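You operate a simulated robot arm through the tools that you are given. There is no shell and no other tool. Be economical: measure what you need, move in short steps, check, and stop when the job is done.

You run a simulated two-armed robot. Do the job below in one go: nothing can be reset, and whatever is moved stays where it is left.

## Task
Put the green sweet from the far end of the long table on the middle of the long table. Fetch the green topper and stand it on the middle shelf of the trolley. Take the mini cake layer on the far end of the long table and put it away on the top of the side table. Take the pink small cake layer from the far end of the long table and leave it on top of the cream canister there. Switch the electric turntable switch on. Put the white block on the head end of the long table away on the middle of the counter top. Put the yellow small cake from the table beside the piping press on the middle of the counter top and the brown small cake on the wall shelf over the sealer table. Take the green flower from the head end of the long table and put it on the sealer table. Put the plain mini cake layer from the head end of the long table on the top of the small turntable. Pick up the red press mould with one hand, pass it to the other hand and put it on the head end of the long table. Put the box labelled "cocoa" from the far end of the long table on the plate there and the box marked "almonds" on the middle shelf of the trolley. The order is free. Set down upright: green topper, red press mould.

The check looks at the end state, three seconds after you hand in, the way a careful person would. Anything else that was tipped, shoved, dropped, spilled or broken makes it a failure.

## Robot
Two 6-joint arms with two-finger parallel grippers on one trunk, on a base that drives. Base frame: it is fixed to the floor where the robot stands at the start and does not move with it; the origin is under the middle of the robot, x ahead of it, y to its left, z up; the surface under the hand at the start is at about z = 0.75. Lengths are in m, angles in rad, forces in N, time in s.
The left shoulder is at the start at [0.08, 0.216, 1.594], the right one opposite. With the tool pointing down near the work surface each hand reaches from about 0.1 to 0.6 m from the robot's upright axis, wherever it stands, measured 20 degrees to its own side. Places, roughly: box [0.75, 0.5, 0.75]; canister [0.75, -0.25, 0.75]; electric turntable switch [2.8, 5.6, 0.8]; green flower (4x3x2 cm) [1.5, 3.2, 0.8]; green topper [0.5, 0, 0.75]; head end of the long table [1.1, 3.2, 0.8]; middle of the counter top [0.9, 7.1, 0.9]; middle of the long table [1.1, 1.6, 0.8]; middle shelf of the trolley [-0.5, -1.8, 0.4]; mini cake layer [0.5, -0.25, 0.75]; plain mini cake layer [0.5, 4, 0.75]; plate (12x12x1 cm) [0.6, 0.6, 0.8]; red press mould [0.75, 5.25, 0.75]; sealer table [-0.9, 2.3, 0.8]; small cake [1.75, 3.75, 0.75]; small cake layer [0.5, -0.5, 0.75]; sweet [0.5, 0, 0.75]; top of the side table [-0.8, 5.4, 0.8]; top of the small turntable [-0.8, 5.4, 0.8]; wall shelf over the sealer table (25x83 cm) [-0.96, 2.38, 1.34]; white block (3x3x3 cm) [1.7, 4, 0.8]. Payload 3.43 kg a hand.
Tool frame (each hand has its own): the origin (TCP) lies between the finger pads and is the grasp point; the fingertips stand 0.03 m ahead of it; z points along the fingers, y is the line along which they close. Largest opening 0.094 m; finger width 0.028, thickness 0.01; the body of the gripper, 0.05 by 0.096 m, starts 0.055 m behind the TCP.
Orientation is told as [roll, pitch, yaw] about the base's x, y, z axes, in that order, counted from this pose: with the fingers straight down and closing along the base's y, the tool's x points along the base's -x, its y along +y and its z along -z.

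## Interface
- The arms move only by the tool apply_moves. It takes "left_motion", "right_motion" or both (then of equal length, played together; a hand with none holds still); each is a list of rows, each a list of 7 numbers: the shift along the tool's x, y, z in units of 300 mm (1.0 is 300 mm), then the turn, a rotation vector about the tool's x, y, z in units of 120 degrees (1.0 is 120 degrees), then the gripper command, from -1 (fully open) to 1 (shut), values between in proportion. In form: [[tx, ty, tz, ax, ay, az, jaw], ...]. A call has 1 to 10 rows; each row is the pose to reach, as a shift and turn from the pose commanded when the call began, along the tool's axes at that moment. A call with a number of a shift or a turn outside -1 to 1 is refused whole. Each row takes 0.2 s and may step no farther than 0.05 m and 0.15 rad from the row before; otherwise, or with a gripper value out of range, the whole call is refused. A pose out of reach is approached as far as the arm can. The call stops where the force on the tool passes 40 N (or 10 N more than at its start, if that is more) or the arm is blocked; 0.2 s more then pass. The fingers move at their own pace (about 0.072 m/s each) and stop on an object; they squeeze with about 42 N. The grip force told is the motor's: it shows also when the fingers shut on nothing. Time passes only in rows, and 0.2 s behind the last, so rows that repeat a pose let the fingers close. It gives the time, the measured TCP pose, the force on the tool (base axes), the opening and the grip force at its end, in the units of the frame above (readings bear some noise), with the torque about the TCP (base axes, N m) and any sound that the robot's microphone picked up, and new pictures: "views" is both (left out), scene, wrist or none (wrist: the cameras of the hands that moved).
- Cameras (640 x 400 px; columns grow to the right, rows downward): "scene" is now at [0.0813, 0.0235, 1.747]; the picture's right is [0.36, -0.93, 0.00], its down [-0.82, -0.32, -0.47] and it looks along [0.44, 0.17, -0.88] (base axes); focal length 256 px, centre (320, 200). "left" rides on the left gripper at [0.076, -0.014, -0.103] in its tool frame; the picture's right is [0.18, 0.98, 0.00], its down [-0.75, 0.14, -0.64] and it looks along [-0.63, 0.12, 0.77] (tool axes); focal length 243 px, centre (320, 200). "right" rides on the right gripper at [0.076, 0.014, -0.103] in its tool frame; the picture's right is [-0.18, 0.98, 0.00], its down [-0.75, -0.14, -0.64] and it looks along [-0.63, -0.12, 0.77] (tool axes); focal length 243 px, centre (320, 200). There is no depth. A picture from a camera that has moved, and an enlarged one, comes with that camera's place and axes in the base frame and with its lens. The place of the scene camera against the robot may be out by one fixed shift of up to 0.018 m in any direction.
- lift_body(by): slides the trunk up (or, below 0, down) by that many m; the arms and the scene camera ride with it, the base frame stays. It gives what a move gives, with no picture.
- roll_base(legs): drives the robot by 1 to 6 legs, each [ahead, left, turn to the left] in m, m and rad, along the robot's own axes; the way and the turn of a leg run together, so that a leg with both is an arc; at most 1.5 m and 3.142 rad a leg. The arms and the cameras ride along, it lands a little off, and it stops where it bumps. It gives what a move gives, and a new picture of the scene camera.
- turn_head(pan, tilt): turns the head with the scene camera to pan (to the left, within 1.501 rad either way) and tilt (down, from -0.506 to 1.204), counted from straight ahead of the robot. It gives what a move gives, and a new picture of the scene camera.
- zoom(camera, box): a new picture of the part [left, top, right, bottom] of that camera's present view, enlarged. The clock stands still meanwhile.
- close_job(): hands the job in; it is judged then, once.

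Work in short steps. Places have to be worked out from the pictures, the camera data and where the tool is seen: move nearer, look again, correct. Check each grasp and each placing, and mend what went wrong. You have 588 turns and 360 pictures in all, those below and enlarged ones among them. Open the grippers and draw the arms clear of the work before you hand the job in, unless the task says otherwise; then end with one line.

The tools are called after "Emit:" by a JSON object that holds its "op" and its "data". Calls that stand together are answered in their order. apply_moves: Moves the arms, as the interface text tells. Its arguments: {"type":"object","properties":{"left_motion":{"type":"array","items":{"type":"array","items":{"type":"number"}}},"right_motion":{"type":"array","items":{"type":"array","items":{"type":"number"}}},"views":{"type":"string","enum":["both","scene","wrist","none"]}},"required":[]} The other tools are called the same way: lift_body (by) slides the trunk up or down; roll_base (legs) drives the base; turn_head (pan, tilt) turns the head that bears the scene camera; zoom (camera, box) takes an enlarged picture of a part of a camera's view; close_job () hands the job in.

At the start:

```text
time: 0.0
left_tool_pos: [0.5106, 0.3806, 1.0572]
left_tool_rot: [0.0, 0.0, 0.0]
left_force: [-0.2, 0.4, 0.0]
left_wrist_torque: [0.02, -0.02, -0.01]
left_width: 0.0939
left_finger_force: 0.1
right_tool_pos: [0.6564, -0.0935, 1.089]
right_tool_rot: [0.0, 0.001, -0.002]
right_force: [0.6, -0.4, 1.1]
right_wrist_torque: [0.02, 0.0, -0.06]
right_width: 0.0938
right_finger_force: 0.1
trunk travel left (down, up): [-0.824, 0.016]
robot x, y, heading: [0.0014, -0.0039, -0.002]
head pan, tilt: [0.374, 1.082]
```

scene: 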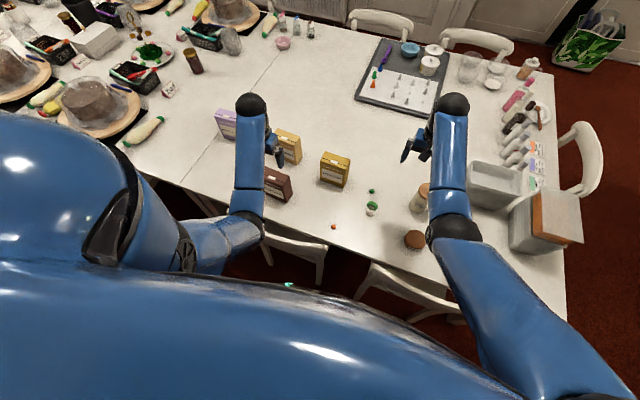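
right: 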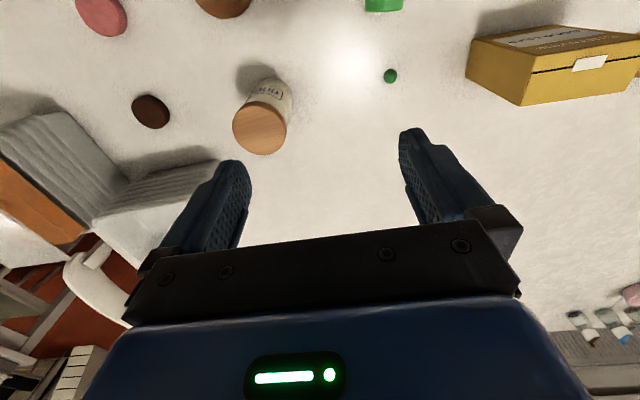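
left: 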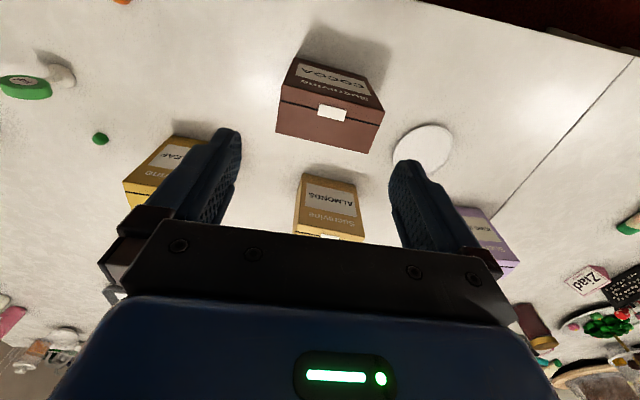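

The pictures show the far end of the long table with boxes, canister, sweets and cake layers. I enlarge the work area for a clear inventory.

Emit:
{"op": "zoom", "data": {"camera": "scene", "box": [200, 90, 460, 260]}}

Emit:
{"op": "zoom", "data": {"camera": "right", "box": [60, 0, 640, 240]}}

Emit:
{"op": "zoom", "data": {"camera": "left", "box": [0, 0, 560, 290]}}

```text
2.35 times, centred on (330, 175) of scene
camera zoom: at [0.0813, 0.0235, 1.747], right [0.36, -0.93, 0.0], down [-0.82, -0.32, -0.47], along [0.44, 0.17, -0.88], focal length 602 px, centre (296, 259)
```

zoom: 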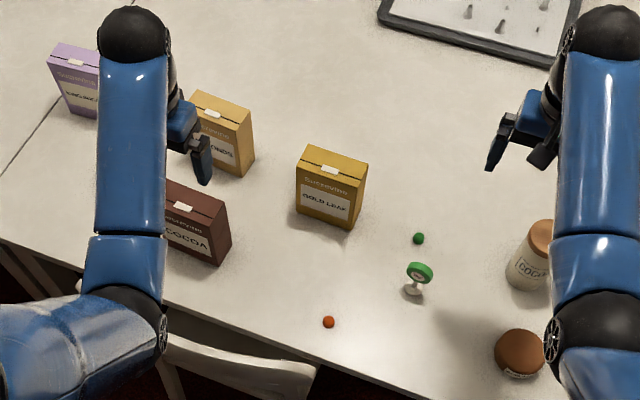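

```text
1.10 times, centred on (350, 120) of right
camera zoom: at [0.5791, -0.0788, 1.1931], right [0.19, 0.98, 0.0], down [0.75, -0.14, 0.64], along [0.63, -0.12, -0.77], focal length 268 px, centre (287, 288)
```

zoom: 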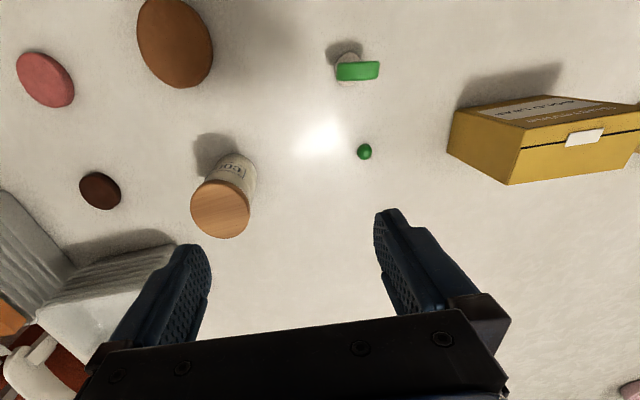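

```text
1.14 times, centred on (280, 145) of left
camera zoom: at [0.4353, 0.3654, 1.1593], right [-0.18, 0.98, 0.0], down [0.75, 0.14, 0.64], along [0.63, 0.12, -0.77], focal length 277 px, centre (366, 263)
```

zoom: 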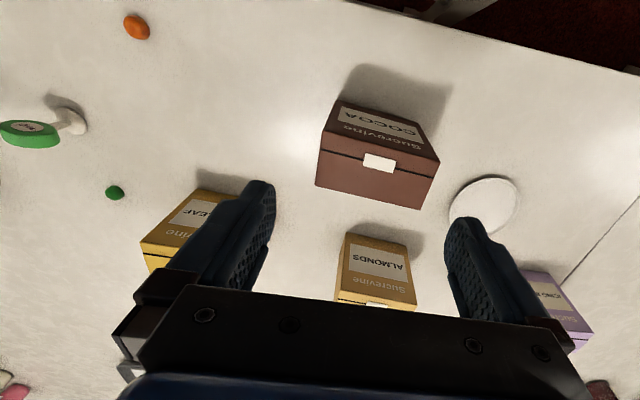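

The brown round object near (0.54,-0.2) is unclear. I draw the right hand back so its camera looks over the disc/canister region.

Emit:
{"op": "apply_moves", "data": {"right_motion": [[0.14, -0.07, 0, 0, 0, 0, -1], [0.28, -0.14, 0, 0, 0, 0, -1], [0.42, -0.21, 0, 0, 0, 0, -1], [0.56, -0.28, 0, 0, 0, 0, -1], [0.7, -0.35, 0, 0, 0, 0, -1], [0.84, -0.42, 0, 0, 0, 0, -1], [0.98, -0.49, 0, 0, 0, 0, -1]]}}

```text
time: 1.6
left_tool_pos: [0.5101, 0.38, 1.0585]
left_tool_rot: [0.0, -0.002, 0.001]
left_force: [-0.8, -0.6, 0.7]
left_wrist_torque: [-0.01, -0.02, -0.01]
left_width: 0.0941
left_finger_force: 0.0
right_tool_pos: [0.3617, -0.2385, 1.0272]
right_tool_rot: [0.001, -0.007, 0.001]
right_force: [0.0, -0.5, 0.2]
right_wrist_torque: [0.06, 0.01, -0.03]
right_width: 0.0942
right_finger_force: 0.0
right hand out of reach, approached as far as the arm can: row 2, 3, 4, 5, 6, 7
trunk travel left (down, up): [-0.824, 0.016]
robot x, y, heading: [0.0024, -0.0016, 0.004]
head pan, tilt: [0.374, 1.082]
camera scene: at [0.0784, 0.0232, 1.7472], right [0.37, -0.93, 0.0], down [-0.82, -0.32, -0.47], along [0.44, 0.17, -0.88], focal length 256 px, centre (320, 200)
camera right: at [0.284, -0.2239, 1.1305], right [0.18, 0.98, 0.0], down [0.75, -0.14, 0.65], along [0.64, -0.12, -0.76], focal length 243 px, centre (320, 200)
```

scene: 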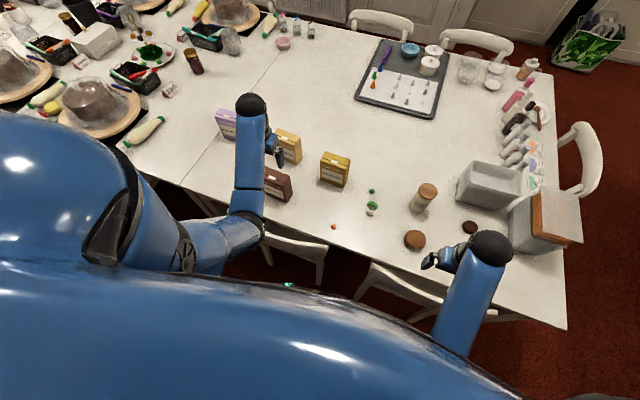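
right: 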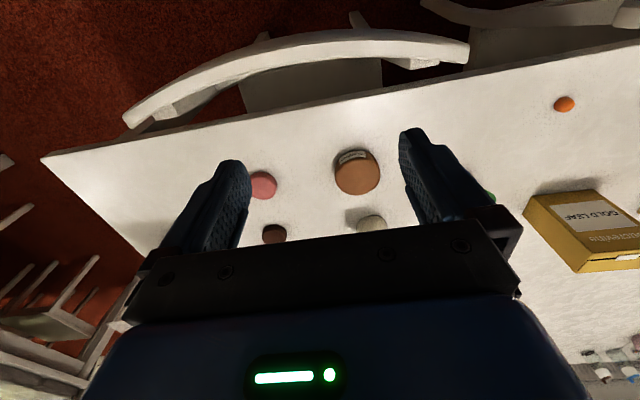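

Zoom on the brown thing to tell what it is.

Emit:
{"op": "zoom", "data": {"camera": "right", "box": [230, 120, 430, 245]}}

Emit:
{"op": "zoom", "data": {"camera": "scene", "box": [320, 160, 520, 285]}}

```text
3.20 times, centred on (330, 182) of right
camera zoom: at [0.284, -0.2239, 1.1305], right [0.18, 0.98, 0.0], down [0.75, -0.14, 0.65], along [0.64, -0.12, -0.76], focal length 776 px, centre (288, 256)
```

zoom: 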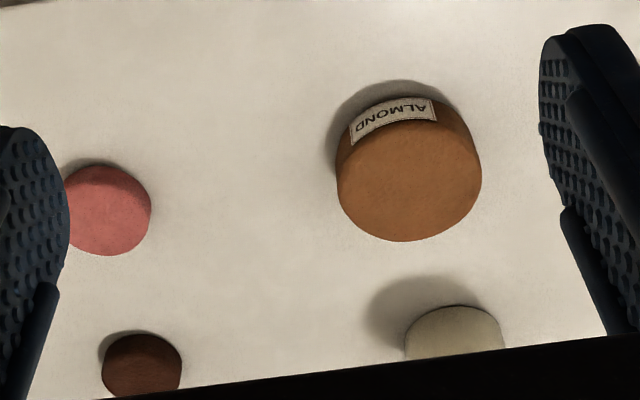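

```text
3.20 times, centred on (420, 222) of scene
camera zoom: at [0.0784, 0.0232, 1.7472], right [0.37, -0.93, 0.0], down [-0.82, -0.32, -0.47], along [0.44, 0.17, -0.88], focal length 818 px, centre (0, 128)
```

zoom: 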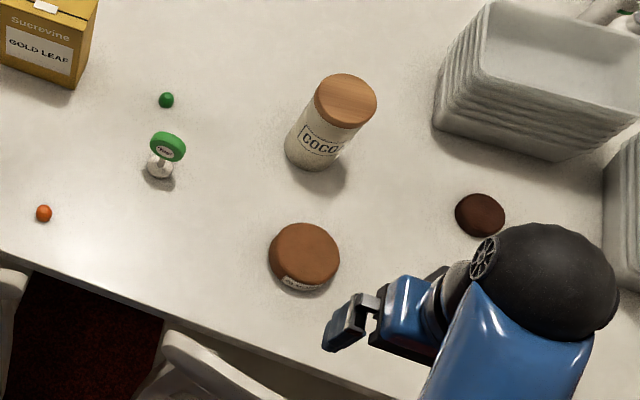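

The brown disc is the almond mini cake layer; pink and dark discs are small layers; the cream canister has the wooden lid. To reach farther I'll raise both hands, then lower the trunk.

Emit:
{"op": "apply_moves", "data": {"left_motion": [[0, 0, -0.15, 0, 0, 0, -1], [0, 0, -0.3, 0, 0, 0, -1], [0, 0, -0.45, 0, 0, 0, -1], [0, 0, -0.6, 0, 0, 0, -1], [0, 0, -0.75, 0, 0, 0, -1], [0, 0, -0.9, 0, 0, 0, -1]], "right_motion": [[0, 0, -0.15, 0, 0, 0, -1], [0, 0, -0.3, 0, 0, 0, -1], [0, 0, -0.45, 0, 0, 0, -1], [0, 0, -0.6, 0, 0, 0, -1], [0, 0, -0.75, 0, 0, 0, -1], [0, 0, -0.9, 0, 0, 0, -1]], "views": "none"}}

Emit:
{"op": "lift_body", "data": {"by": -0.3}}

```text
time: 3.0
left_tool_pos: [0.6488, 0.4345, 1.1908]
left_tool_rot: [0.001, 0.001, 0.001]
left_force: [-0.8, -0.4, 0.2]
left_wrist_torque: [0.01, -0.02, 0.01]
left_width: 0.0937
left_finger_force: 0.1
left hand out of reach, approached as far as the arm can: row 1, 2, 3, 4, 5, 6
right_tool_pos: [0.3633, -0.2378, 1.026]
right_tool_rot: [0.0, -0.001, -0.001]
right_force: [-0.3, 1.6, -0.1]
right_wrist_torque: [0.01, -0.01, 0.0]
right_width: 0.094
right_finger_force: 0.1
right hand out of reach, approached as far as the arm can: row 1, 2, 3, 4, 5, 6
trunk travel left (down, up): [-0.824, 0.016]
robot x, y, heading: [-0.0012, -0.0015, 0.002]
head pan, tilt: [0.374, 1.082]
```

```text
time: 5.1
left_tool_pos: [0.6488, 0.4346, 0.9565]
left_tool_rot: [0.0, 0.002, -0.001]
left_force: [0.2, -1.2, 0.0]
left_wrist_torque: [0.05, 0.01, 0.0]
left_width: 0.0938
left_finger_force: 0.1
right_tool_pos: [0.3634, -0.2377, 0.7984]
right_tool_rot: [0.001, -0.013, 0.001]
right_force: [-1.8, 4.6, 12.5]
right_wrist_torque: [-0.72, 0.2, -0.27]
right_width: 0.0939
right_finger_force: 0.0
trunk travel left (down, up): [-0.59, 0.25]
robot x, y, heading: [-0.0005, -0.0018, 0.001]
head pan, tilt: [0.374, 1.082]
stopped: the force on the tool passed its limit at 92 N (the readings are from after the stop); the commanded pose is now the measured one
```

I should have chained these; the right hand touched something (chair back or table). I raise the trunk a bit and look.

Emit:
{"op": "lift_body", "data": {"by": 0.12}}

Emit:
{"op": "turn_head", "data": {"pan": -0.2, "tilt": 1.15}}

```text
time: 6.6
left_tool_pos: [0.6488, 0.4359, 1.0775]
left_tool_rot: [0.001, 0.001, 0.001]
left_force: [0.4, -0.3, -0.3]
left_wrist_torque: [0.0, 0.05, -0.01]
left_width: 0.0939
left_finger_force: 0.1
right_tool_pos: [0.3651, -0.2388, 0.916]
right_tool_rot: [0.001, -0.01, 0.001]
right_force: [1.1, 0.3, -0.4]
right_wrist_torque: [-0.04, -0.02, -0.01]
right_width: 0.094
right_finger_force: 0.1
trunk travel left (down, up): [-0.71, 0.13]
robot x, y, heading: [0.0004, -0.0002, 0.004]
head pan, tilt: [0.374, 1.082]
```

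```text
time: 7.6
left_tool_pos: [0.6485, 0.4342, 1.0777]
left_tool_rot: [-0.001, -0.001, 0.0]
left_force: [-0.4, -0.2, 0.9]
left_wrist_torque: [-0.02, 0.03, 0.02]
left_width: 0.0939
left_finger_force: 0.1
right_tool_pos: [0.3644, -0.238, 0.9167]
right_tool_rot: [0.002, -0.011, 0.0]
right_force: [-0.1, 1.0, -0.2]
right_wrist_torque: [-0.03, 0.01, -0.03]
right_width: 0.0938
right_finger_force: 0.0
trunk travel left (down, up): [-0.71, 0.13]
robot x, y, heading: [0.003, -0.0001, -0.004]
head pan, tilt: [-0.201, 1.15]
camera scene: at [0.0798, -0.012, 1.6291], right [-0.2, -0.98, 0.0], down [-0.89, 0.18, -0.41], along [0.4, -0.08, -0.91], focal length 256 px, centre (320, 200)
```

scene: 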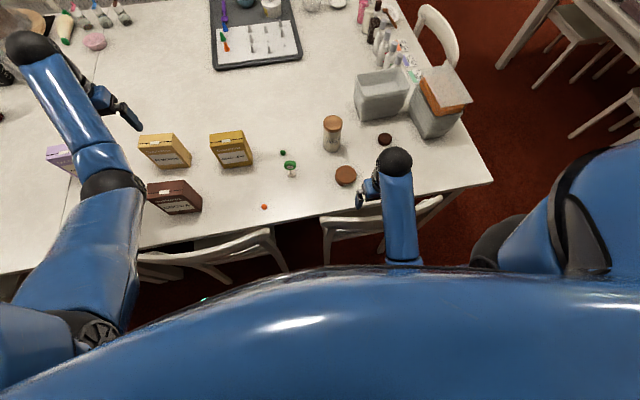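

Nothing looks disturbed. I move the right hand over the pink layer and the left hand over the cocoa box, with wrist views.

Emit:
{"op": "apply_moves", "data": {"right_motion": [[-0.1, -0.09, -0.04, 0, 0, 0, -1], [-0.2, -0.18, -0.08, 0, 0, 0, -1], [-0.3, -0.27, -0.1, 0, 0, 0, -1], [-0.4, -0.36, -0.12, 0, 0, 0, -1], [-0.5, -0.433, -0.15, 0, 0, 0, -1]], "left_motion": [[0.06, -0.02, 0, 0, 0, 0, -1], [0.12, -0.04, 0, 0, 0, 0, -1], [0.18, -0.06, 0, 0, 0, 0, -1], [0.24, -0.08, 0, 0, 0, 0, -1], [0.3, -0.1, 0, 0, 0, 0, -1]], "views": "wrist"}}

```text
time: 8.8
left_tool_pos: [0.6121, 0.421, 1.0266]
left_tool_rot: [0.0, 0.002, 0.002]
left_force: [-0.2, -0.3, 0.0]
left_wrist_torque: [0.01, 0.02, 0.02]
left_width: 0.0939
left_finger_force: 0.1
left hand out of reach, approached as far as the arm can: row 1, 2, 3, 4, 5
right_tool_pos: [0.5174, -0.3727, 0.9514]
right_tool_rot: [0.002, -0.011, 0.0]
right_force: [0.1, -0.3, -0.4]
right_wrist_torque: [-0.01, -0.02, 0.02]
right_width: 0.094
right_finger_force: 0.1
right hand out of reach, approached as far as the arm can: row 1, 2, 3, 4, 5
trunk travel left (down, up): [-0.71, 0.13]
robot x, y, heading: [0.0026, 0.0024, -0.001]
head pan, tilt: [-0.201, 1.15]
camera right: at [0.44, -0.3578, 1.0535], right [0.18, 0.98, 0.0], down [0.75, -0.14, 0.65], along [0.64, -0.12, -0.76], focal length 243 px, centre (320, 200)
camera left: at [0.5343, 0.4066, 1.1278], right [-0.18, 0.98, 0.0], down [0.75, 0.14, 0.64], along [0.63, 0.12, -0.77], focal length 243 px, centre (320, 200)
```

right: 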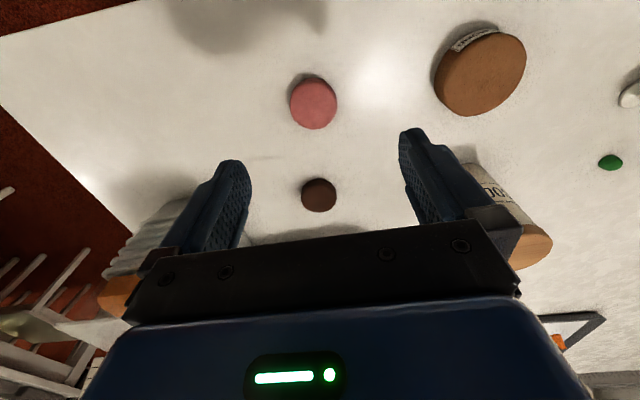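
left: 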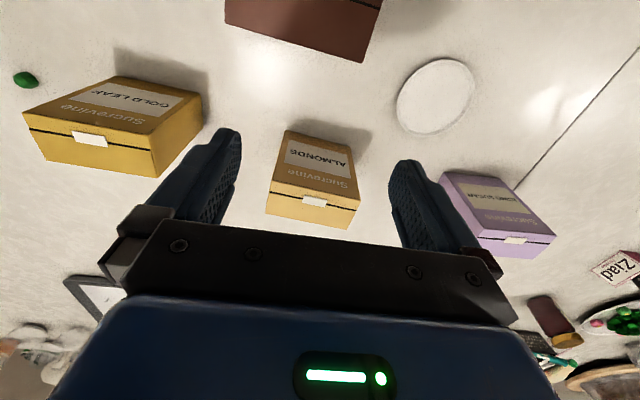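

Pink layer lies near (0.533,-0.383), ~5.5 cm wide; boxes are ~12x4.5x15 cm so they must be gripped across x with yaw 90°. I descend the right hand over the pink layer and start yawing the left hand.

Emit:
{"op": "apply_moves", "data": {"right_motion": [[-0.013, -0.008, 0.13, 0, 0, 0, -1], [-0.026, -0.017, 0.26, 0, 0, 0, -1], [-0.04, -0.026, 0.38, 0, 0, 0, -1], [-0.052, -0.034, 0.47, 0, 0, 0, -1], [-0.052, -0.034, 0.47, 0, 0, 0, -1]], "left_motion": [[0, 0, 0, 0, 0, -0.07, -1], [0, 0, 0, 0, 0, -0.14, -1], [0, 0, 0, 0, 0, -0.21, -1], [0, 0, 0, 0, 0, -0.28, -1], [0, 0, 0, 0, 0, -0.35, -1]], "views": "wrist"}}

```text
time: 10.0
left_tool_pos: [0.6097, 0.4232, 1.026]
left_tool_rot: [-0.001, 0.001, 0.733]
left_force: [1.5, 0.1, -0.1]
left_wrist_torque: [0.04, 0.0, 0.03]
left_width: 0.0939
left_finger_force: 0.0
right_tool_pos: [0.5384, -0.3815, 0.8107]
right_tool_rot: [0.002, -0.012, -0.002]
right_force: [0.2, -0.3, -0.5]
right_wrist_torque: [-0.03, 0.01, -0.01]
right_width: 0.094
right_finger_force: 0.1
trunk travel left (down, up): [-0.71, 0.13]
robot x, y, heading: [-0.0019, -0.0004, 0.003]
head pan, tilt: [-0.201, 1.15]
camera right: at [0.4599, -0.3661, 0.914], right [0.18, 0.98, 0.0], down [0.75, -0.14, 0.65], along [0.64, -0.12, -0.76], focal length 243 px, centre (320, 200)
camera left: at [0.5626, 0.3616, 1.1287], right [-0.8, 0.61, 0.0], down [0.46, 0.61, 0.64], along [0.39, 0.51, -0.77], focal length 243 px, centre (320, 200)
```

right: 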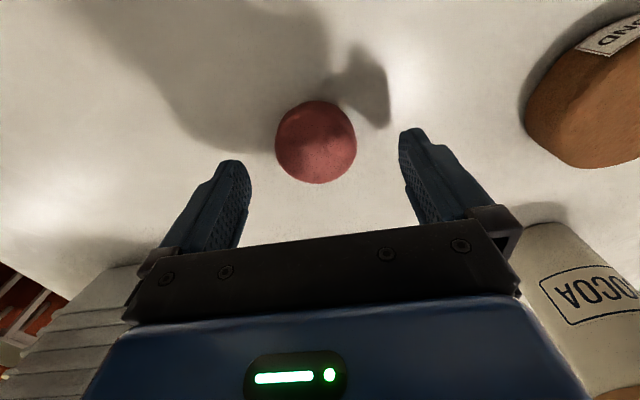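
left: 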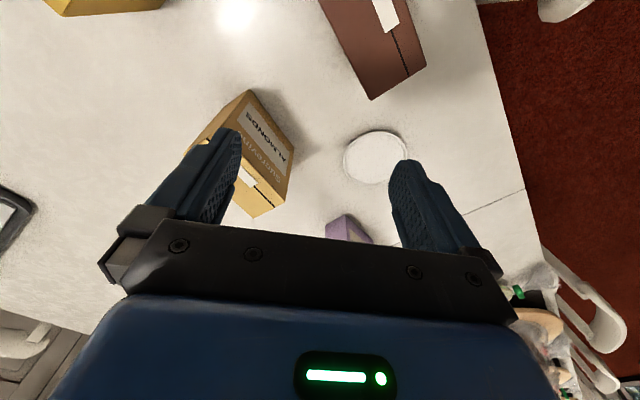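

Pink layer sits between fingers. I descend to just above the table and close; the left continues its yaw.

Emit:
{"op": "apply_moves", "data": {"right_motion": [[0.02, 0, 0.05, 0, 0, 0, -1], [0.02, 0, 0.088, 0, 0, 0, -1], [0.02, 0, 0.088, 0, 0, 0, 1], [0.02, 0, 0.088, 0, 0, 0, 1], [0.02, 0, 0.088, 0, 0, 0, 1]], "left_motion": [[0, 0, 0, 0, 0, -0.07, -1], [0, 0, 0, 0, 0, -0.14, -1], [0, 0, 0, 0, 0, -0.21, -1], [0, 0, 0, 0, 0, -0.28, -1], [0, 0, 0, 0, 0, -0.35, -1]], "views": "wrist"}}

```text
time: 11.2
left_tool_pos: [0.6107, 0.4246, 1.027]
left_tool_rot: [0.001, 0.001, 1.469]
left_force: [0.3, -0.1, -0.5]
left_wrist_torque: [0.0, 0.01, 0.0]
left_width: 0.094
left_finger_force: 0.1
right_tool_pos: [0.5303, -0.3807, 0.7844]
right_tool_rot: [0.002, -0.01, -0.001]
right_force: [-0.1, 0.5, -0.4]
right_wrist_torque: [0.01, 0.0, -0.03]
right_width: 0.0534
right_finger_force: 41.6
trunk travel left (down, up): [-0.71, 0.13]
robot x, y, heading: [0.0043, -0.0011, 0.002]
head pan, tilt: [-0.201, 1.15]
camera right: at [0.453, -0.3658, 0.8875], right [0.18, 0.98, 0.0], down [0.75, -0.14, 0.65], along [0.64, -0.12, -0.76], focal length 243 px, centre (320, 200)
camera left: at [0.6161, 0.3461, 1.1288], right [-1.0, -0.08, 0.0], down [-0.06, 0.76, 0.64], along [-0.05, 0.64, -0.77], focal length 243 px, centre (320, 200)
```

right: 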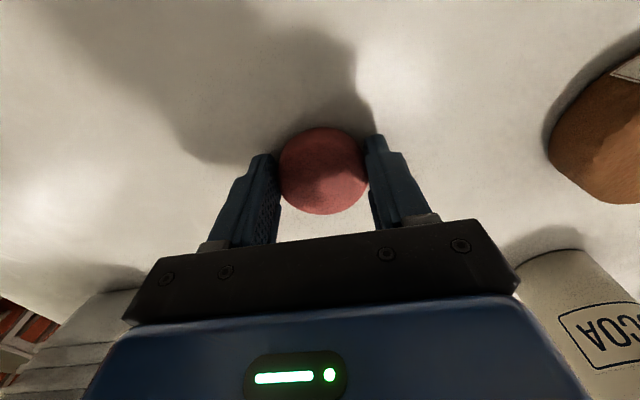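
left: 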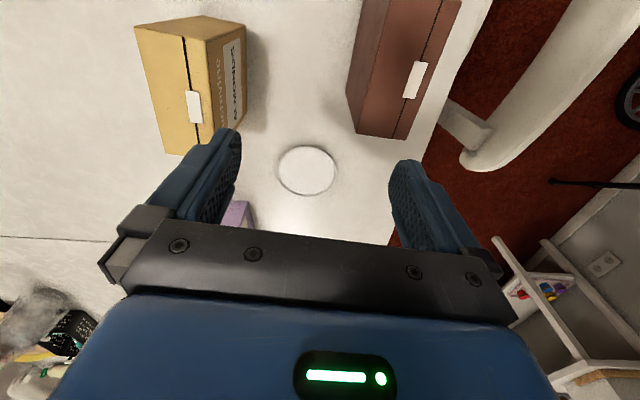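

Pink is held (0.053 m). I lift it, and shift the left hand over the cocoa box, centred near (0.542,0.385), top at about 0.905.

Emit:
{"op": "apply_moves", "data": {"right_motion": [[0, 0, -0.15, 0, 0, 0, 1], [0, 0, -0.3, 0, 0, 0, 1], [0, 0, -0.45, 0, 0, 0, 1], [0, 0, -0.6, 0, 0, 0, 1]], "left_motion": [[0.04, 0.054, 0.05, 0, 0, 0, -1], [0.08, 0.108, 0.1, 0, 0, 0, -1], [0.12, 0.16, 0.15, 0, 0, 0, -1], [0.156, 0.215, 0.2, 0, 0, 0, -1]], "views": "both"}}

```text
time: 12.2
left_tool_pos: [0.5412, 0.3848, 0.9645]
left_tool_rot: [-0.002, -0.002, 1.467]
left_force: [0.1, -0.3, -0.7]
left_wrist_torque: [0.01, -0.02, -0.04]
left_width: 0.0937
left_finger_force: 0.0
left hand out of reach, approached as far as the arm can: row 1, 2, 3, 4
right_tool_pos: [0.5304, -0.3815, 0.9606]
right_tool_rot: [0.0, -0.014, 0.0]
right_force: [-1.3, 0.6, 0.4]
right_wrist_torque: [0.01, -0.02, -0.03]
right_width: 0.0533
right_finger_force: 41.7
right hand out of reach, approached as far as the arm can: row 4
trunk travel left (down, up): [-0.71, 0.13]
robot x, y, heading: [0.0016, -0.0024, 0.002]
head pan, tilt: [-0.201, 1.15]
camera scene: at [0.079, -0.012, 1.6292], right [-0.2, -0.98, 0.0], down [-0.89, 0.18, -0.41], along [0.4, -0.08, -0.91], focal length 256 px, centre (320, 200)
camera right: at [0.4523, -0.3669, 1.0636], right [0.18, 0.98, 0.0], down [0.74, -0.14, 0.65], along [0.64, -0.12, -0.76], focal length 243 px, centre (320, 200)
camera left: at [0.5475, 0.3072, 1.0671], right [-1.0, -0.08, 0.0], down [-0.06, 0.76, 0.64], along [-0.05, 0.64, -0.77], focal length 243 px, centre (320, 200)
```

scene: 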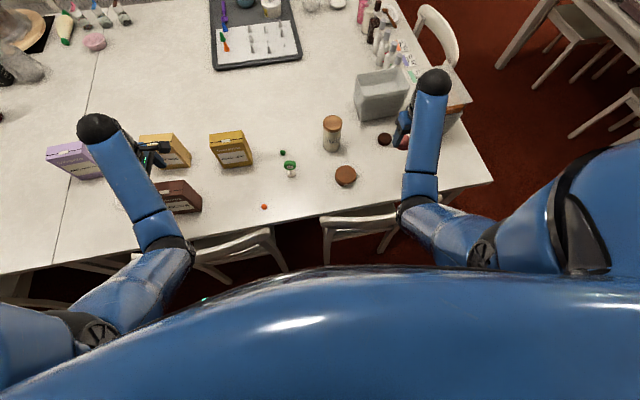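
right: 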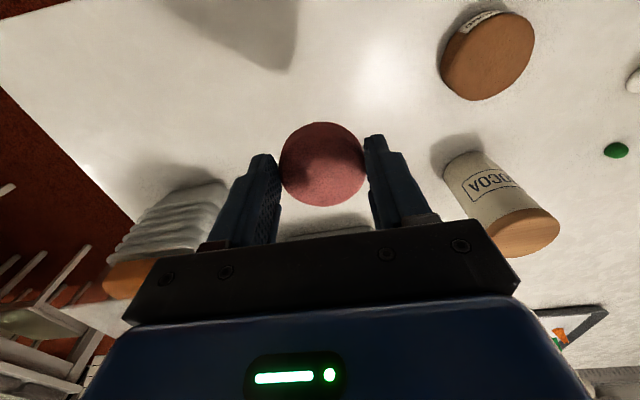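
left: 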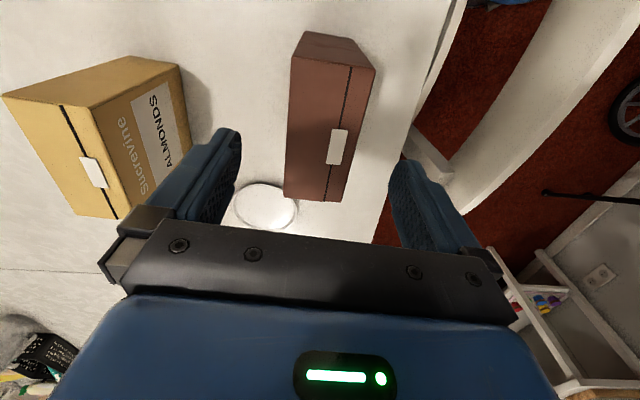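

Cocoa box is centred between the left fingers: descend and grip. The canister lid top computes to (0.694,-0.181,0.885); I bring the pink layer above it.

Emit:
{"op": "apply_moves", "data": {"right_motion": [[-0.09, 0.11, -0.03, 0, 0, 0, 1], [-0.18, 0.22, -0.067, 0, 0, 0, 1], [-0.27, 0.33, -0.067, 0, 0, 0, 1], [-0.36, 0.44, -0.067, 0, 0, 0, 1], [-0.45, 0.55, -0.067, 0, 0, 0, 1], [-0.547, 0.668, -0.067, 0, 0, 0, 1], [-0.547, 0.668, -0.067, 0, 0, 0, 1]], "left_motion": [[-0.01, 0.0, 0.1, 0, 0, -0.025, -1], [-0.013, 0.0, 0.2, 0, 0, -0.025, -1], [-0.013, 0, 0.29, 0, 0, -0.025, -1], [-0.013, 0, 0.29, 0, 0, -0.025, 1], [-0.013, 0, 0.29, 0, 0, -0.025, 1], [-0.013, 0, 0.29, 0, 0, -0.025, 1], [-0.013, 0, 0.29, 0, 0, -0.025, 1]], "views": "wrist"}}

```text
time: 13.8
left_tool_pos: [0.5438, 0.389, 0.8773]
left_tool_rot: [0.0, 0.001, 1.518]
left_force: [0.7, -0.1, 0.5]
left_wrist_torque: [0.15, -0.04, 0.01]
left_width: 0.0595
left_finger_force: 41.9
right_tool_pos: [0.6959, -0.18, 0.9833]
right_tool_rot: [0.001, -0.01, 0.0]
right_force: [0.2, 0.1, 0.0]
right_wrist_torque: [-0.02, -0.02, 0.0]
right_width: 0.0534
right_finger_force: 42.3
trunk travel left (down, up): [-0.71, 0.13]
robot x, y, heading: [-0.0014, 0.0018, 0.002]
head pan, tilt: [-0.201, 1.15]
camera right: at [0.6176, -0.1644, 1.0856], right [0.18, 0.98, 0.0], down [0.75, -0.14, 0.65], along [0.64, -0.12, -0.76], focal length 243 px, centre (320, 200)
camera left: at [0.5532, 0.3115, 0.979], right [-0.99, -0.13, 0.0], down [-0.1, 0.76, 0.64], along [-0.09, 0.64, -0.77], focal length 243 px, centre (320, 200)
```

right: 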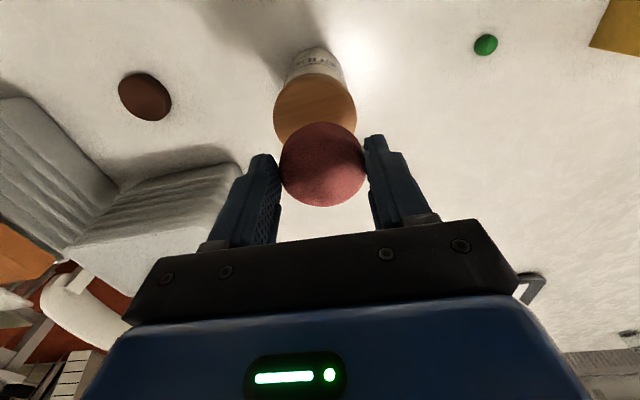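
left: 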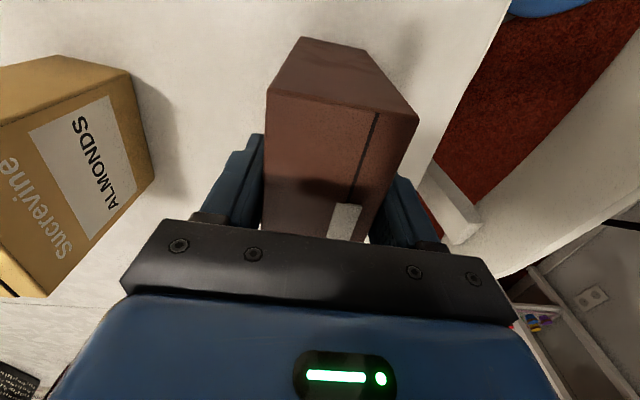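

Both grasps hold. I lower the pink layer onto the lid (slightly back) and carry the cocoa box over to the plate at about (0.619,0.59).

Emit:
{"op": "apply_moves", "data": {"right_motion": [[0.02, -0.005, 0.05, 0, 0, 0, 1], [0.02, -0.005, 0.1, 0, 0, 0, 1], [0.02, -0.005, 0.13, 0, 0, 0, 1], [0.02, -0.005, 0.15, 0, 0, 0, 1], [0.02, -0.005, 0.16, 0, 0, 0, 1], [0.02, -0.005, 0.17, 0, 0, 0, 1], [0.02, -0.005, 0.18, 0, 0, 0, 1]], "left_motion": [[0, 0, -0.1, 0, 0, 0, 1], [0, 0, -0.2, 0, 0, 0, 1], [-0.136, -0.043, -0.2, 0, 0, 0, 1], [-0.272, -0.086, -0.2, 0, 0, 0, 1], [-0.408, -0.13, -0.2, 0, 0, 0, 1], [-0.545, -0.172, -0.2, 0, 0, 0, 1], [-0.682, -0.214, -0.2, 0, 0, 0, 1]], "views": "both"}}

```text
time: 15.4
left_tool_pos: [0.6052, 0.5826, 0.9409]
left_tool_rot: [-0.002, 0.001, 1.518]
left_force: [1.2, 0.9, -1.9]
left_wrist_torque: [-0.04, -0.01, -0.03]
left_width: 0.0593
left_finger_force: 41.6
left hand out of reach, approached as far as the arm can: row 7
right_tool_pos: [0.6891, -0.1813, 0.9319]
right_tool_rot: [0.0, -0.017, 0.0]
right_force: [1.4, -3.1, 9.6]
right_wrist_torque: [-0.29, -0.07, 0.01]
right_width: 0.0535
right_finger_force: 42.1
trunk travel left (down, up): [-0.71, 0.13]
robot x, y, heading: [0.0017, 0.0003, -0.003]
head pan, tilt: [-0.201, 1.15]
camera scene: at [0.0772, -0.0101, 1.6292], right [-0.2, -0.98, 0.0], down [-0.89, 0.18, -0.41], along [0.4, -0.08, -0.91], focal length 256 px, centre (320, 200)
camera right: at [0.6098, -0.1668, 1.0343], right [0.18, 0.98, 0.0], down [0.74, -0.14, 0.65], along [0.64, -0.12, -0.76], focal length 243 px, centre (320, 200)
camera left: at [0.6152, 0.5046, 1.0433], right [-0.99, -0.13, 0.0], down [-0.1, 0.76, 0.64], along [-0.08, 0.64, -0.77], focal length 243 px, centre (320, 200)
```

scene: 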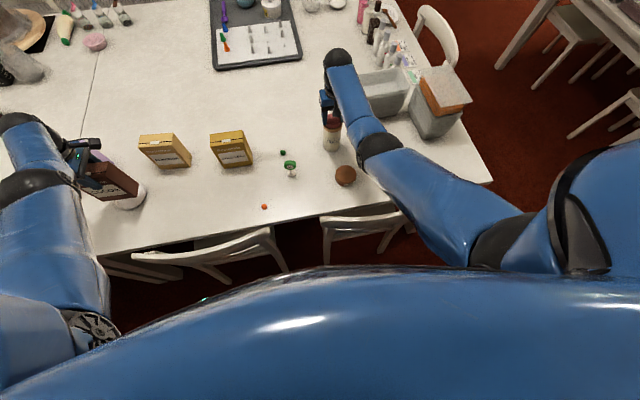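
right: 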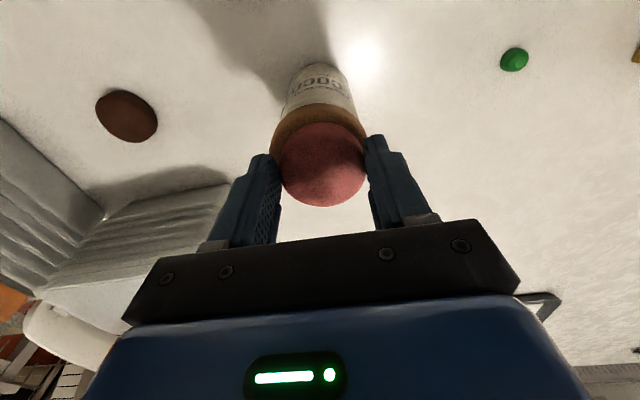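
left: 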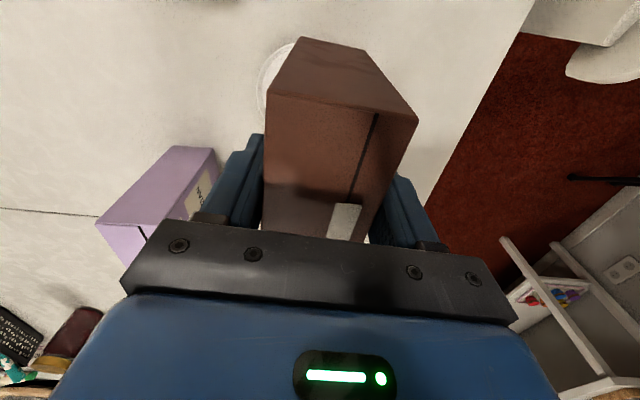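

Pink contacts the lid (9.6 N). I open the right hand and rise; left holds.

Emit:
{"op": "apply_moves", "data": {"right_motion": [[0, 0, -0.005, 0, 0, 0, -0.3], [0, 0, -0.005, 0, 0, 0, -1], [0, 0, -0.005, 0, 0, 0, -1], [0, 0, -0.1, 0, 0, 0, -1], [0, 0, -0.2, 0, 0, 0, -1], [0, 0, -0.3, 0, 0, 0, -1], [0, 0, -0.4, 0, 0, 0, -1]], "views": "wrist"}}

```text
time: 17.0
left_tool_pos: [0.6085, 0.5812, 0.9407]
left_tool_rot: [0.001, 0.002, 1.518]
left_force: [0.9, 0.1, -3.7]
left_wrist_torque: [-0.06, -0.05, -0.01]
left_width: 0.0591
left_finger_force: 42.4
right_tool_pos: [0.6882, -0.1827, 1.0488]
right_tool_rot: [0.0, -0.011, 0.0]
right_force: [-0.5, -0.5, -0.1]
right_wrist_torque: [-0.02, -0.04, -0.01]
right_width: 0.0936
right_finger_force: 0.1
trunk travel left (down, up): [-0.71, 0.13]
robot x, y, heading: [-0.0032, 0.0004, 0.001]
head pan, tilt: [-0.201, 1.15]
camera right: at [0.609, -0.1673, 1.1511], right [0.18, 0.98, 0.0], down [0.75, -0.14, 0.65], along [0.64, -0.12, -0.76], focal length 243 px, centre (320, 200)
```

right: 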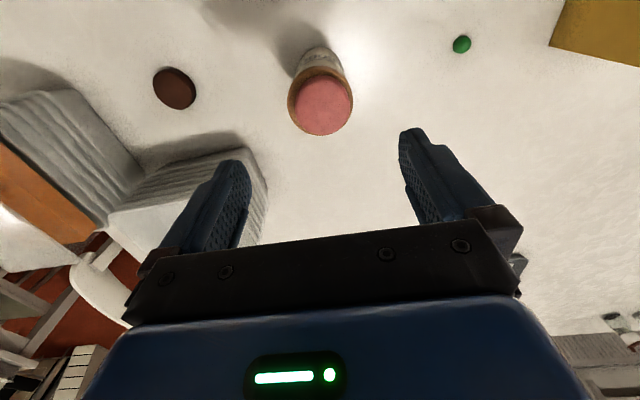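

Pink layer sits well on the lid. Now lower the cocoa toward the plate with the small remaining shift.

Emit:
{"op": "apply_moves", "data": {"left_motion": [[-0.01, -0.015, 0.05, 0, 0, 0, 1], [-0.02, -0.03, 0.1, 0, 0, 0, 1], [-0.027, -0.044, 0.13, 0, 0, 0, 1], [-0.027, -0.044, 0.13, 0, 0, 0, 1]], "views": "wrist"}}

Emit:
{"op": "turn_head", "data": {"pan": 0.7, "tilt": 0.95}}

```text
time: 18.0
left_tool_pos: [0.6009, 0.5773, 0.9119]
left_tool_rot: [0.001, -0.001, 1.519]
left_force: [-0.2, 0.5, -3.3]
left_wrist_torque: [-0.07, 0.0, -0.02]
left_width: 0.0589
left_finger_force: 42.1
left hand out of reach, approached as far as the arm can: row 1, 2, 3, 4
right_tool_pos: [0.6868, -0.182, 1.0477]
right_tool_rot: [0.003, -0.01, 0.001]
right_force: [0.8, -0.3, 0.7]
right_wrist_torque: [0.02, 0.02, 0.0]
right_width: 0.094
right_finger_force: 0.0
trunk travel left (down, up): [-0.71, 0.13]
robot x, y, heading: [-0.0003, 0.0043, 0.002]
head pan, tilt: [-0.201, 1.15]
camera left: at [0.6099, 0.4988, 1.0151], right [-0.99, -0.13, 0.0], down [-0.1, 0.76, 0.64], along [-0.09, 0.64, -0.77], focal length 243 px, centre (320, 200)
```

left: 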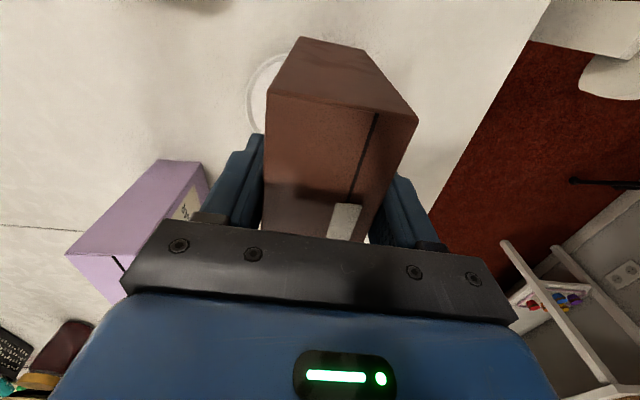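

```text
time: 19.2
left_tool_pos: [0.6002, 0.5768, 0.913]
left_tool_rot: [0.001, 0.001, 1.517]
left_force: [-0.1, 0.1, -3.3]
left_wrist_torque: [-0.01, 0.02, 0.0]
left_width: 0.0593
left_finger_force: 41.8
right_tool_pos: [0.6878, -0.182, 1.0489]
right_tool_rot: [0.001, -0.012, 0.0]
right_force: [-0.2, 0.0, -0.1]
right_wrist_torque: [0.02, 0.01, 0.03]
right_width: 0.0939
right_finger_force: 0.1
trunk travel left (down, up): [-0.71, 0.13]
robot x, y, heading: [0.0006, -0.0003, -0.002]
head pan, tilt: [0.7, 0.949]
camera scene: at [0.078, 0.0473, 1.6423], right [0.64, -0.77, 0.0], down [-0.62, -0.52, -0.58], along [0.45, 0.37, -0.81], focal length 256 px, centre (320, 200)
```

scene: 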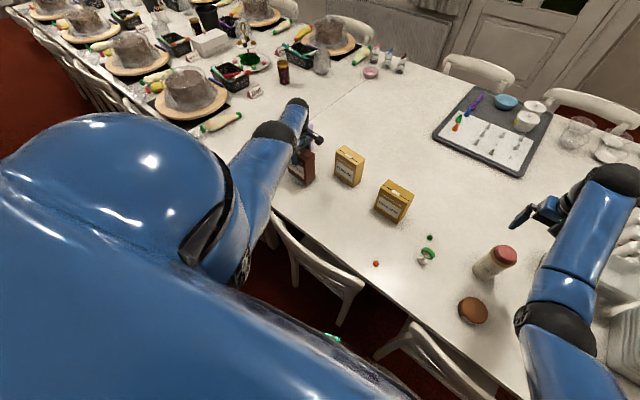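

The left arm is at its reach limit; I roll the base 0.12 m left to gain reach (all hands are above the objects).

Emit:
{"op": "roll_base", "data": {"legs": [[0, 0.12, 0]]}}

```text
time: 20.4
left_tool_pos: [0.6017, 0.6937, 0.9153]
left_tool_rot: [0.002, -0.004, 1.514]
left_force: [0.3, -0.5, -2.8]
left_wrist_torque: [0.03, 0.0, 0.02]
left_width: 0.059
left_finger_force: 42.1
right_tool_pos: [0.6857, -0.0648, 1.0477]
right_tool_rot: [0.004, -0.01, -0.004]
right_force: [0.2, -0.6, -0.2]
right_wrist_torque: [0.03, 0.02, 0.03]
right_width: 0.0937
right_finger_force: 0.1
trunk travel left (down, up): [-0.71, 0.13]
robot x, y, heading: [0.0002, 0.1215, -0.001]
head pan, tilt: [0.7, 0.949]
camera scene: at [0.078, 0.1634, 1.6426], right [0.64, -0.77, 0.0], down [-0.62, -0.52, -0.58], along [0.45, 0.38, -0.81], focal length 256 px, centre (320, 200)
```

scene: 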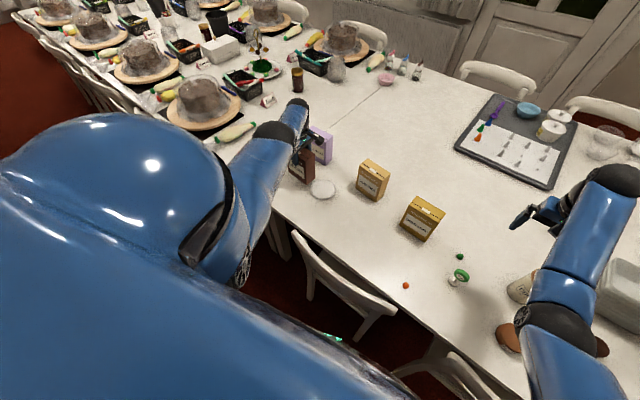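

Plate verified at about (0.62,0.59). Move the box back over it at the same height.

Emit:
{"op": "apply_moves", "data": {"left_motion": [[0.115, -0.025, -0.02, 0, 0, 0, 1], [0.23, -0.05, -0.02, 0, 0, 0, 1], [0.343, -0.076, -0.02, 0, 0, 0, 1], [0.343, -0.076, -0.02, 0, 0, 0, 1]], "views": "both"}}

```text
time: 21.4
left_tool_pos: [0.6183, 0.5931, 0.9188]
left_tool_rot: [0.001, 0.001, 1.517]
left_force: [-0.3, 0.0, -3.8]
left_wrist_torque: [-0.01, 0.01, 0.01]
left_width: 0.0591
left_finger_force: 41.7
right_tool_pos: [0.6872, -0.061, 1.0486]
right_tool_rot: [0.0, -0.011, -0.001]
right_force: [0.1, 0.5, -0.7]
right_wrist_torque: [-0.02, -0.04, -0.03]
right_width: 0.0941
right_finger_force: 0.2
trunk travel left (down, up): [-0.71, 0.13]
robot x, y, heading: [0.0031, 0.1215, 0.003]
head pan, tilt: [0.7, 0.949]
camera scene: at [0.0781, 0.1705, 1.6423], right [0.64, -0.77, 0.0], down [-0.62, -0.52, -0.58], along [0.45, 0.37, -0.81], focal length 256 px, centre (320, 200)
camera left: at [0.6267, 0.5151, 1.0208], right [-0.99, -0.13, 0.0], down [-0.1, 0.76, 0.64], along [-0.08, 0.64, -0.77], focal length 243 px, centre (320, 200)
```

scene: 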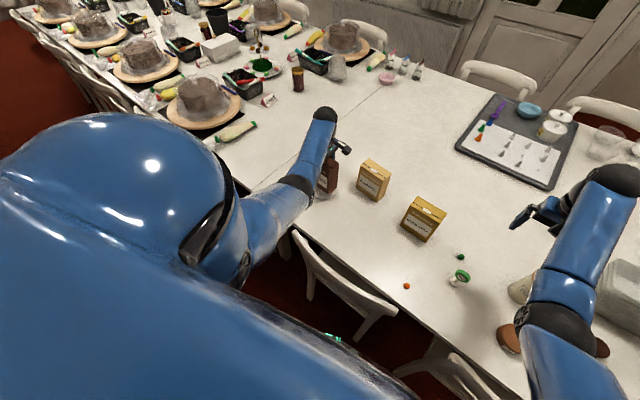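
left: 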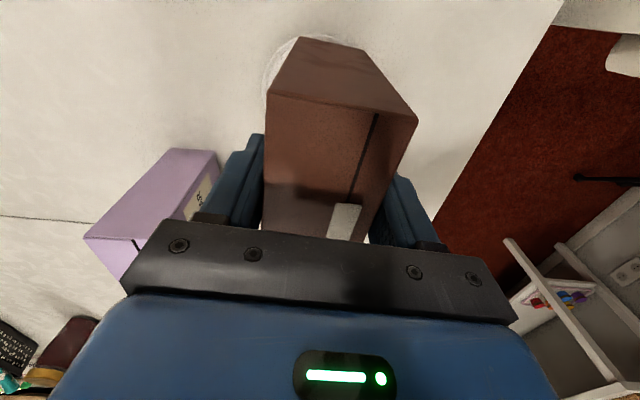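

Plate rim shows where expected. I lower slowly until contact.

Emit:
{"op": "apply_moves", "data": {"left_motion": [[0, 0, 0.04, 0, 0, 0, 1], [0, 0, 0.07, 0, 0, 0, 1], [0, 0, 0.085, 0, 0, 0, 1], [0, 0, 0.1, 0, 0, 0, 1], [0, 0, 0.108, 0, 0, 0, 1]], "views": "wrist"}}

```text
time: 22.6
left_tool_pos: [0.619, 0.5917, 0.8864]
left_tool_rot: [-0.002, 0.0, 1.517]
left_force: [0.1, -0.6, 1.8]
left_wrist_torque: [0.03, -0.21, 0.0]
left_width: 0.0591
left_finger_force: 42.1
right_tool_pos: [0.6859, -0.0619, 1.0481]
right_tool_rot: [0.001, -0.011, -0.004]
right_force: [-0.7, -0.3, -0.4]
right_wrist_torque: [-0.01, 0.02, 0.01]
right_width: 0.094
right_finger_force: 0.1
trunk travel left (down, up): [-0.71, 0.13]
robot x, y, heading: [-0.0033, 0.1247, -0.003]
head pan, tilt: [0.7, 0.949]
camera left: at [0.6281, 0.5141, 0.9892], right [-0.99, -0.13, 0.0], down [-0.1, 0.76, 0.64], along [-0.08, 0.64, -0.77], focal length 243 px, centre (320, 200)
```

left: 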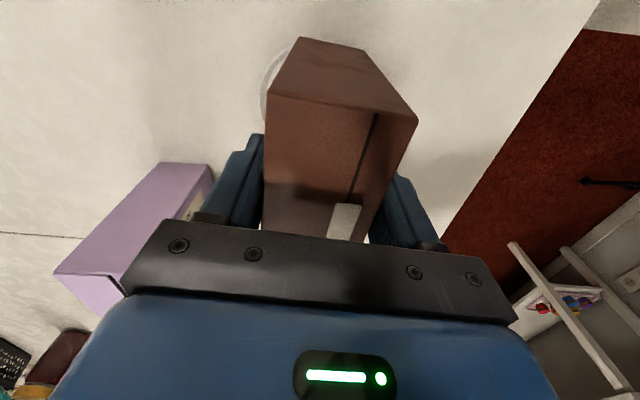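

Contact has begun (force changed by +5.6 N). Release, then rise.

Emit:
{"op": "apply_moves", "data": {"left_motion": [[0, 0, 0.004, 0, 0, 0, 0.2], [0, 0, 0.004, 0, 0, 0, -0.5], [0, 0, 0.004, 0, 0, 0, -1], [0, 0, 0.004, 0, 0, 0, -1], [0, 0, -0.1, 0, 0, 0, -1], [0, 0, -0.2, 0, 0, 0, -1], [0, 0, -0.33, 0, 0, 0, -1], [0, 0, -0.45, 0, 0, 0, -1]], "views": "wrist"}}

```text
time: 24.4
left_tool_pos: [0.6195, 0.5899, 1.0227]
left_tool_rot: [0.0, -0.001, 1.515]
left_force: [0.1, 0.1, 0.0]
left_wrist_torque: [-0.01, 0.04, 0.01]
left_width: 0.0941
left_finger_force: 0.0
right_tool_pos: [0.6871, -0.0634, 1.0489]
right_tool_rot: [0.002, -0.01, -0.003]
right_force: [-0.3, 0.1, -0.7]
right_wrist_torque: [-0.02, 0.02, -0.03]
right_width: 0.0939
right_finger_force: 0.2
trunk travel left (down, up): [-0.71, 0.13]
robot x, y, heading: [0.0016, 0.1253, -0.004]
head pan, tilt: [0.7, 0.949]
camera left: at [0.6279, 0.5127, 1.1249], right [-0.99, -0.13, 0.0], down [-0.1, 0.76, 0.64], along [-0.08, 0.64, -0.77], focal length 243 px, centre (320, 200)
```

left: 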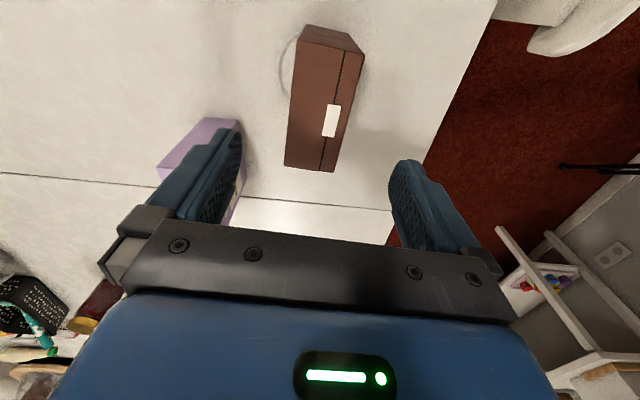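

Cocoa stands on the plate. Before choosing the almonds grip I look at the trolley behind right.

Emit:
{"op": "turn_head", "data": {"pan": -1.5, "tilt": 0.45}}

```text
time: 26.5
left_tool_pos: [0.6189, 0.5909, 1.0212]
left_tool_rot: [0.0, -0.001, 1.514]
left_force: [-0.6, 0.1, -0.6]
left_wrist_torque: [0.01, 0.01, 0.01]
left_width: 0.0941
left_finger_force: 0.2
right_tool_pos: [0.6865, -0.0617, 1.0489]
right_tool_rot: [0.001, -0.009, -0.005]
right_force: [0.7, -0.4, 0.0]
right_wrist_torque: [0.01, 0.0, -0.01]
right_width: 0.0942
right_finger_force: 0.1
trunk travel left (down, up): [-0.71, 0.13]
robot x, y, heading: [-0.0013, 0.1219, -0.004]
head pan, tilt: [-1.499, 0.45]
camera scene: at [0.0282, 0.0297, 1.6844], right [-1.0, -0.07, 0.0], down [-0.03, 0.43, -0.9], along [0.06, -0.9, -0.44], focal length 256 px, centre (320, 200)
```

scene: 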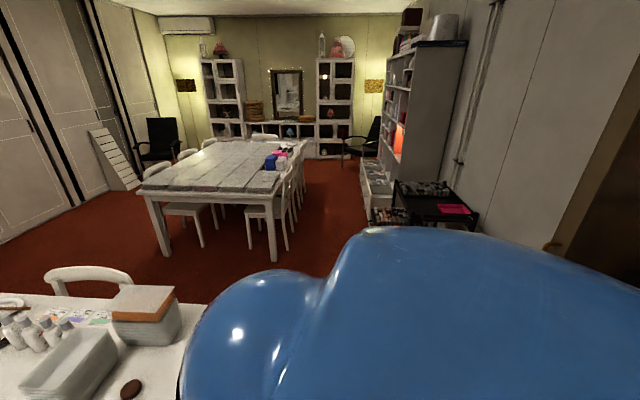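

Zoom on the dark trolley.

Emit:
{"op": "zoom", "data": {"camera": "scene", "box": [340, 150, 500, 250]}}

```text
4.00 times, centred on (420, 200) of scene
camera zoom: at [0.0282, 0.0297, 1.6844], right [-1.0, -0.07, 0.0], down [-0.03, 0.43, -0.9], along [0.06, -0.9, -0.44], focal length 1023 px, centre (-80, 200)
```

zoom: 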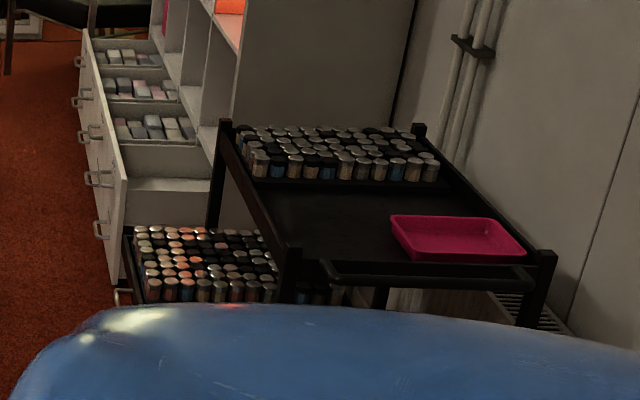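

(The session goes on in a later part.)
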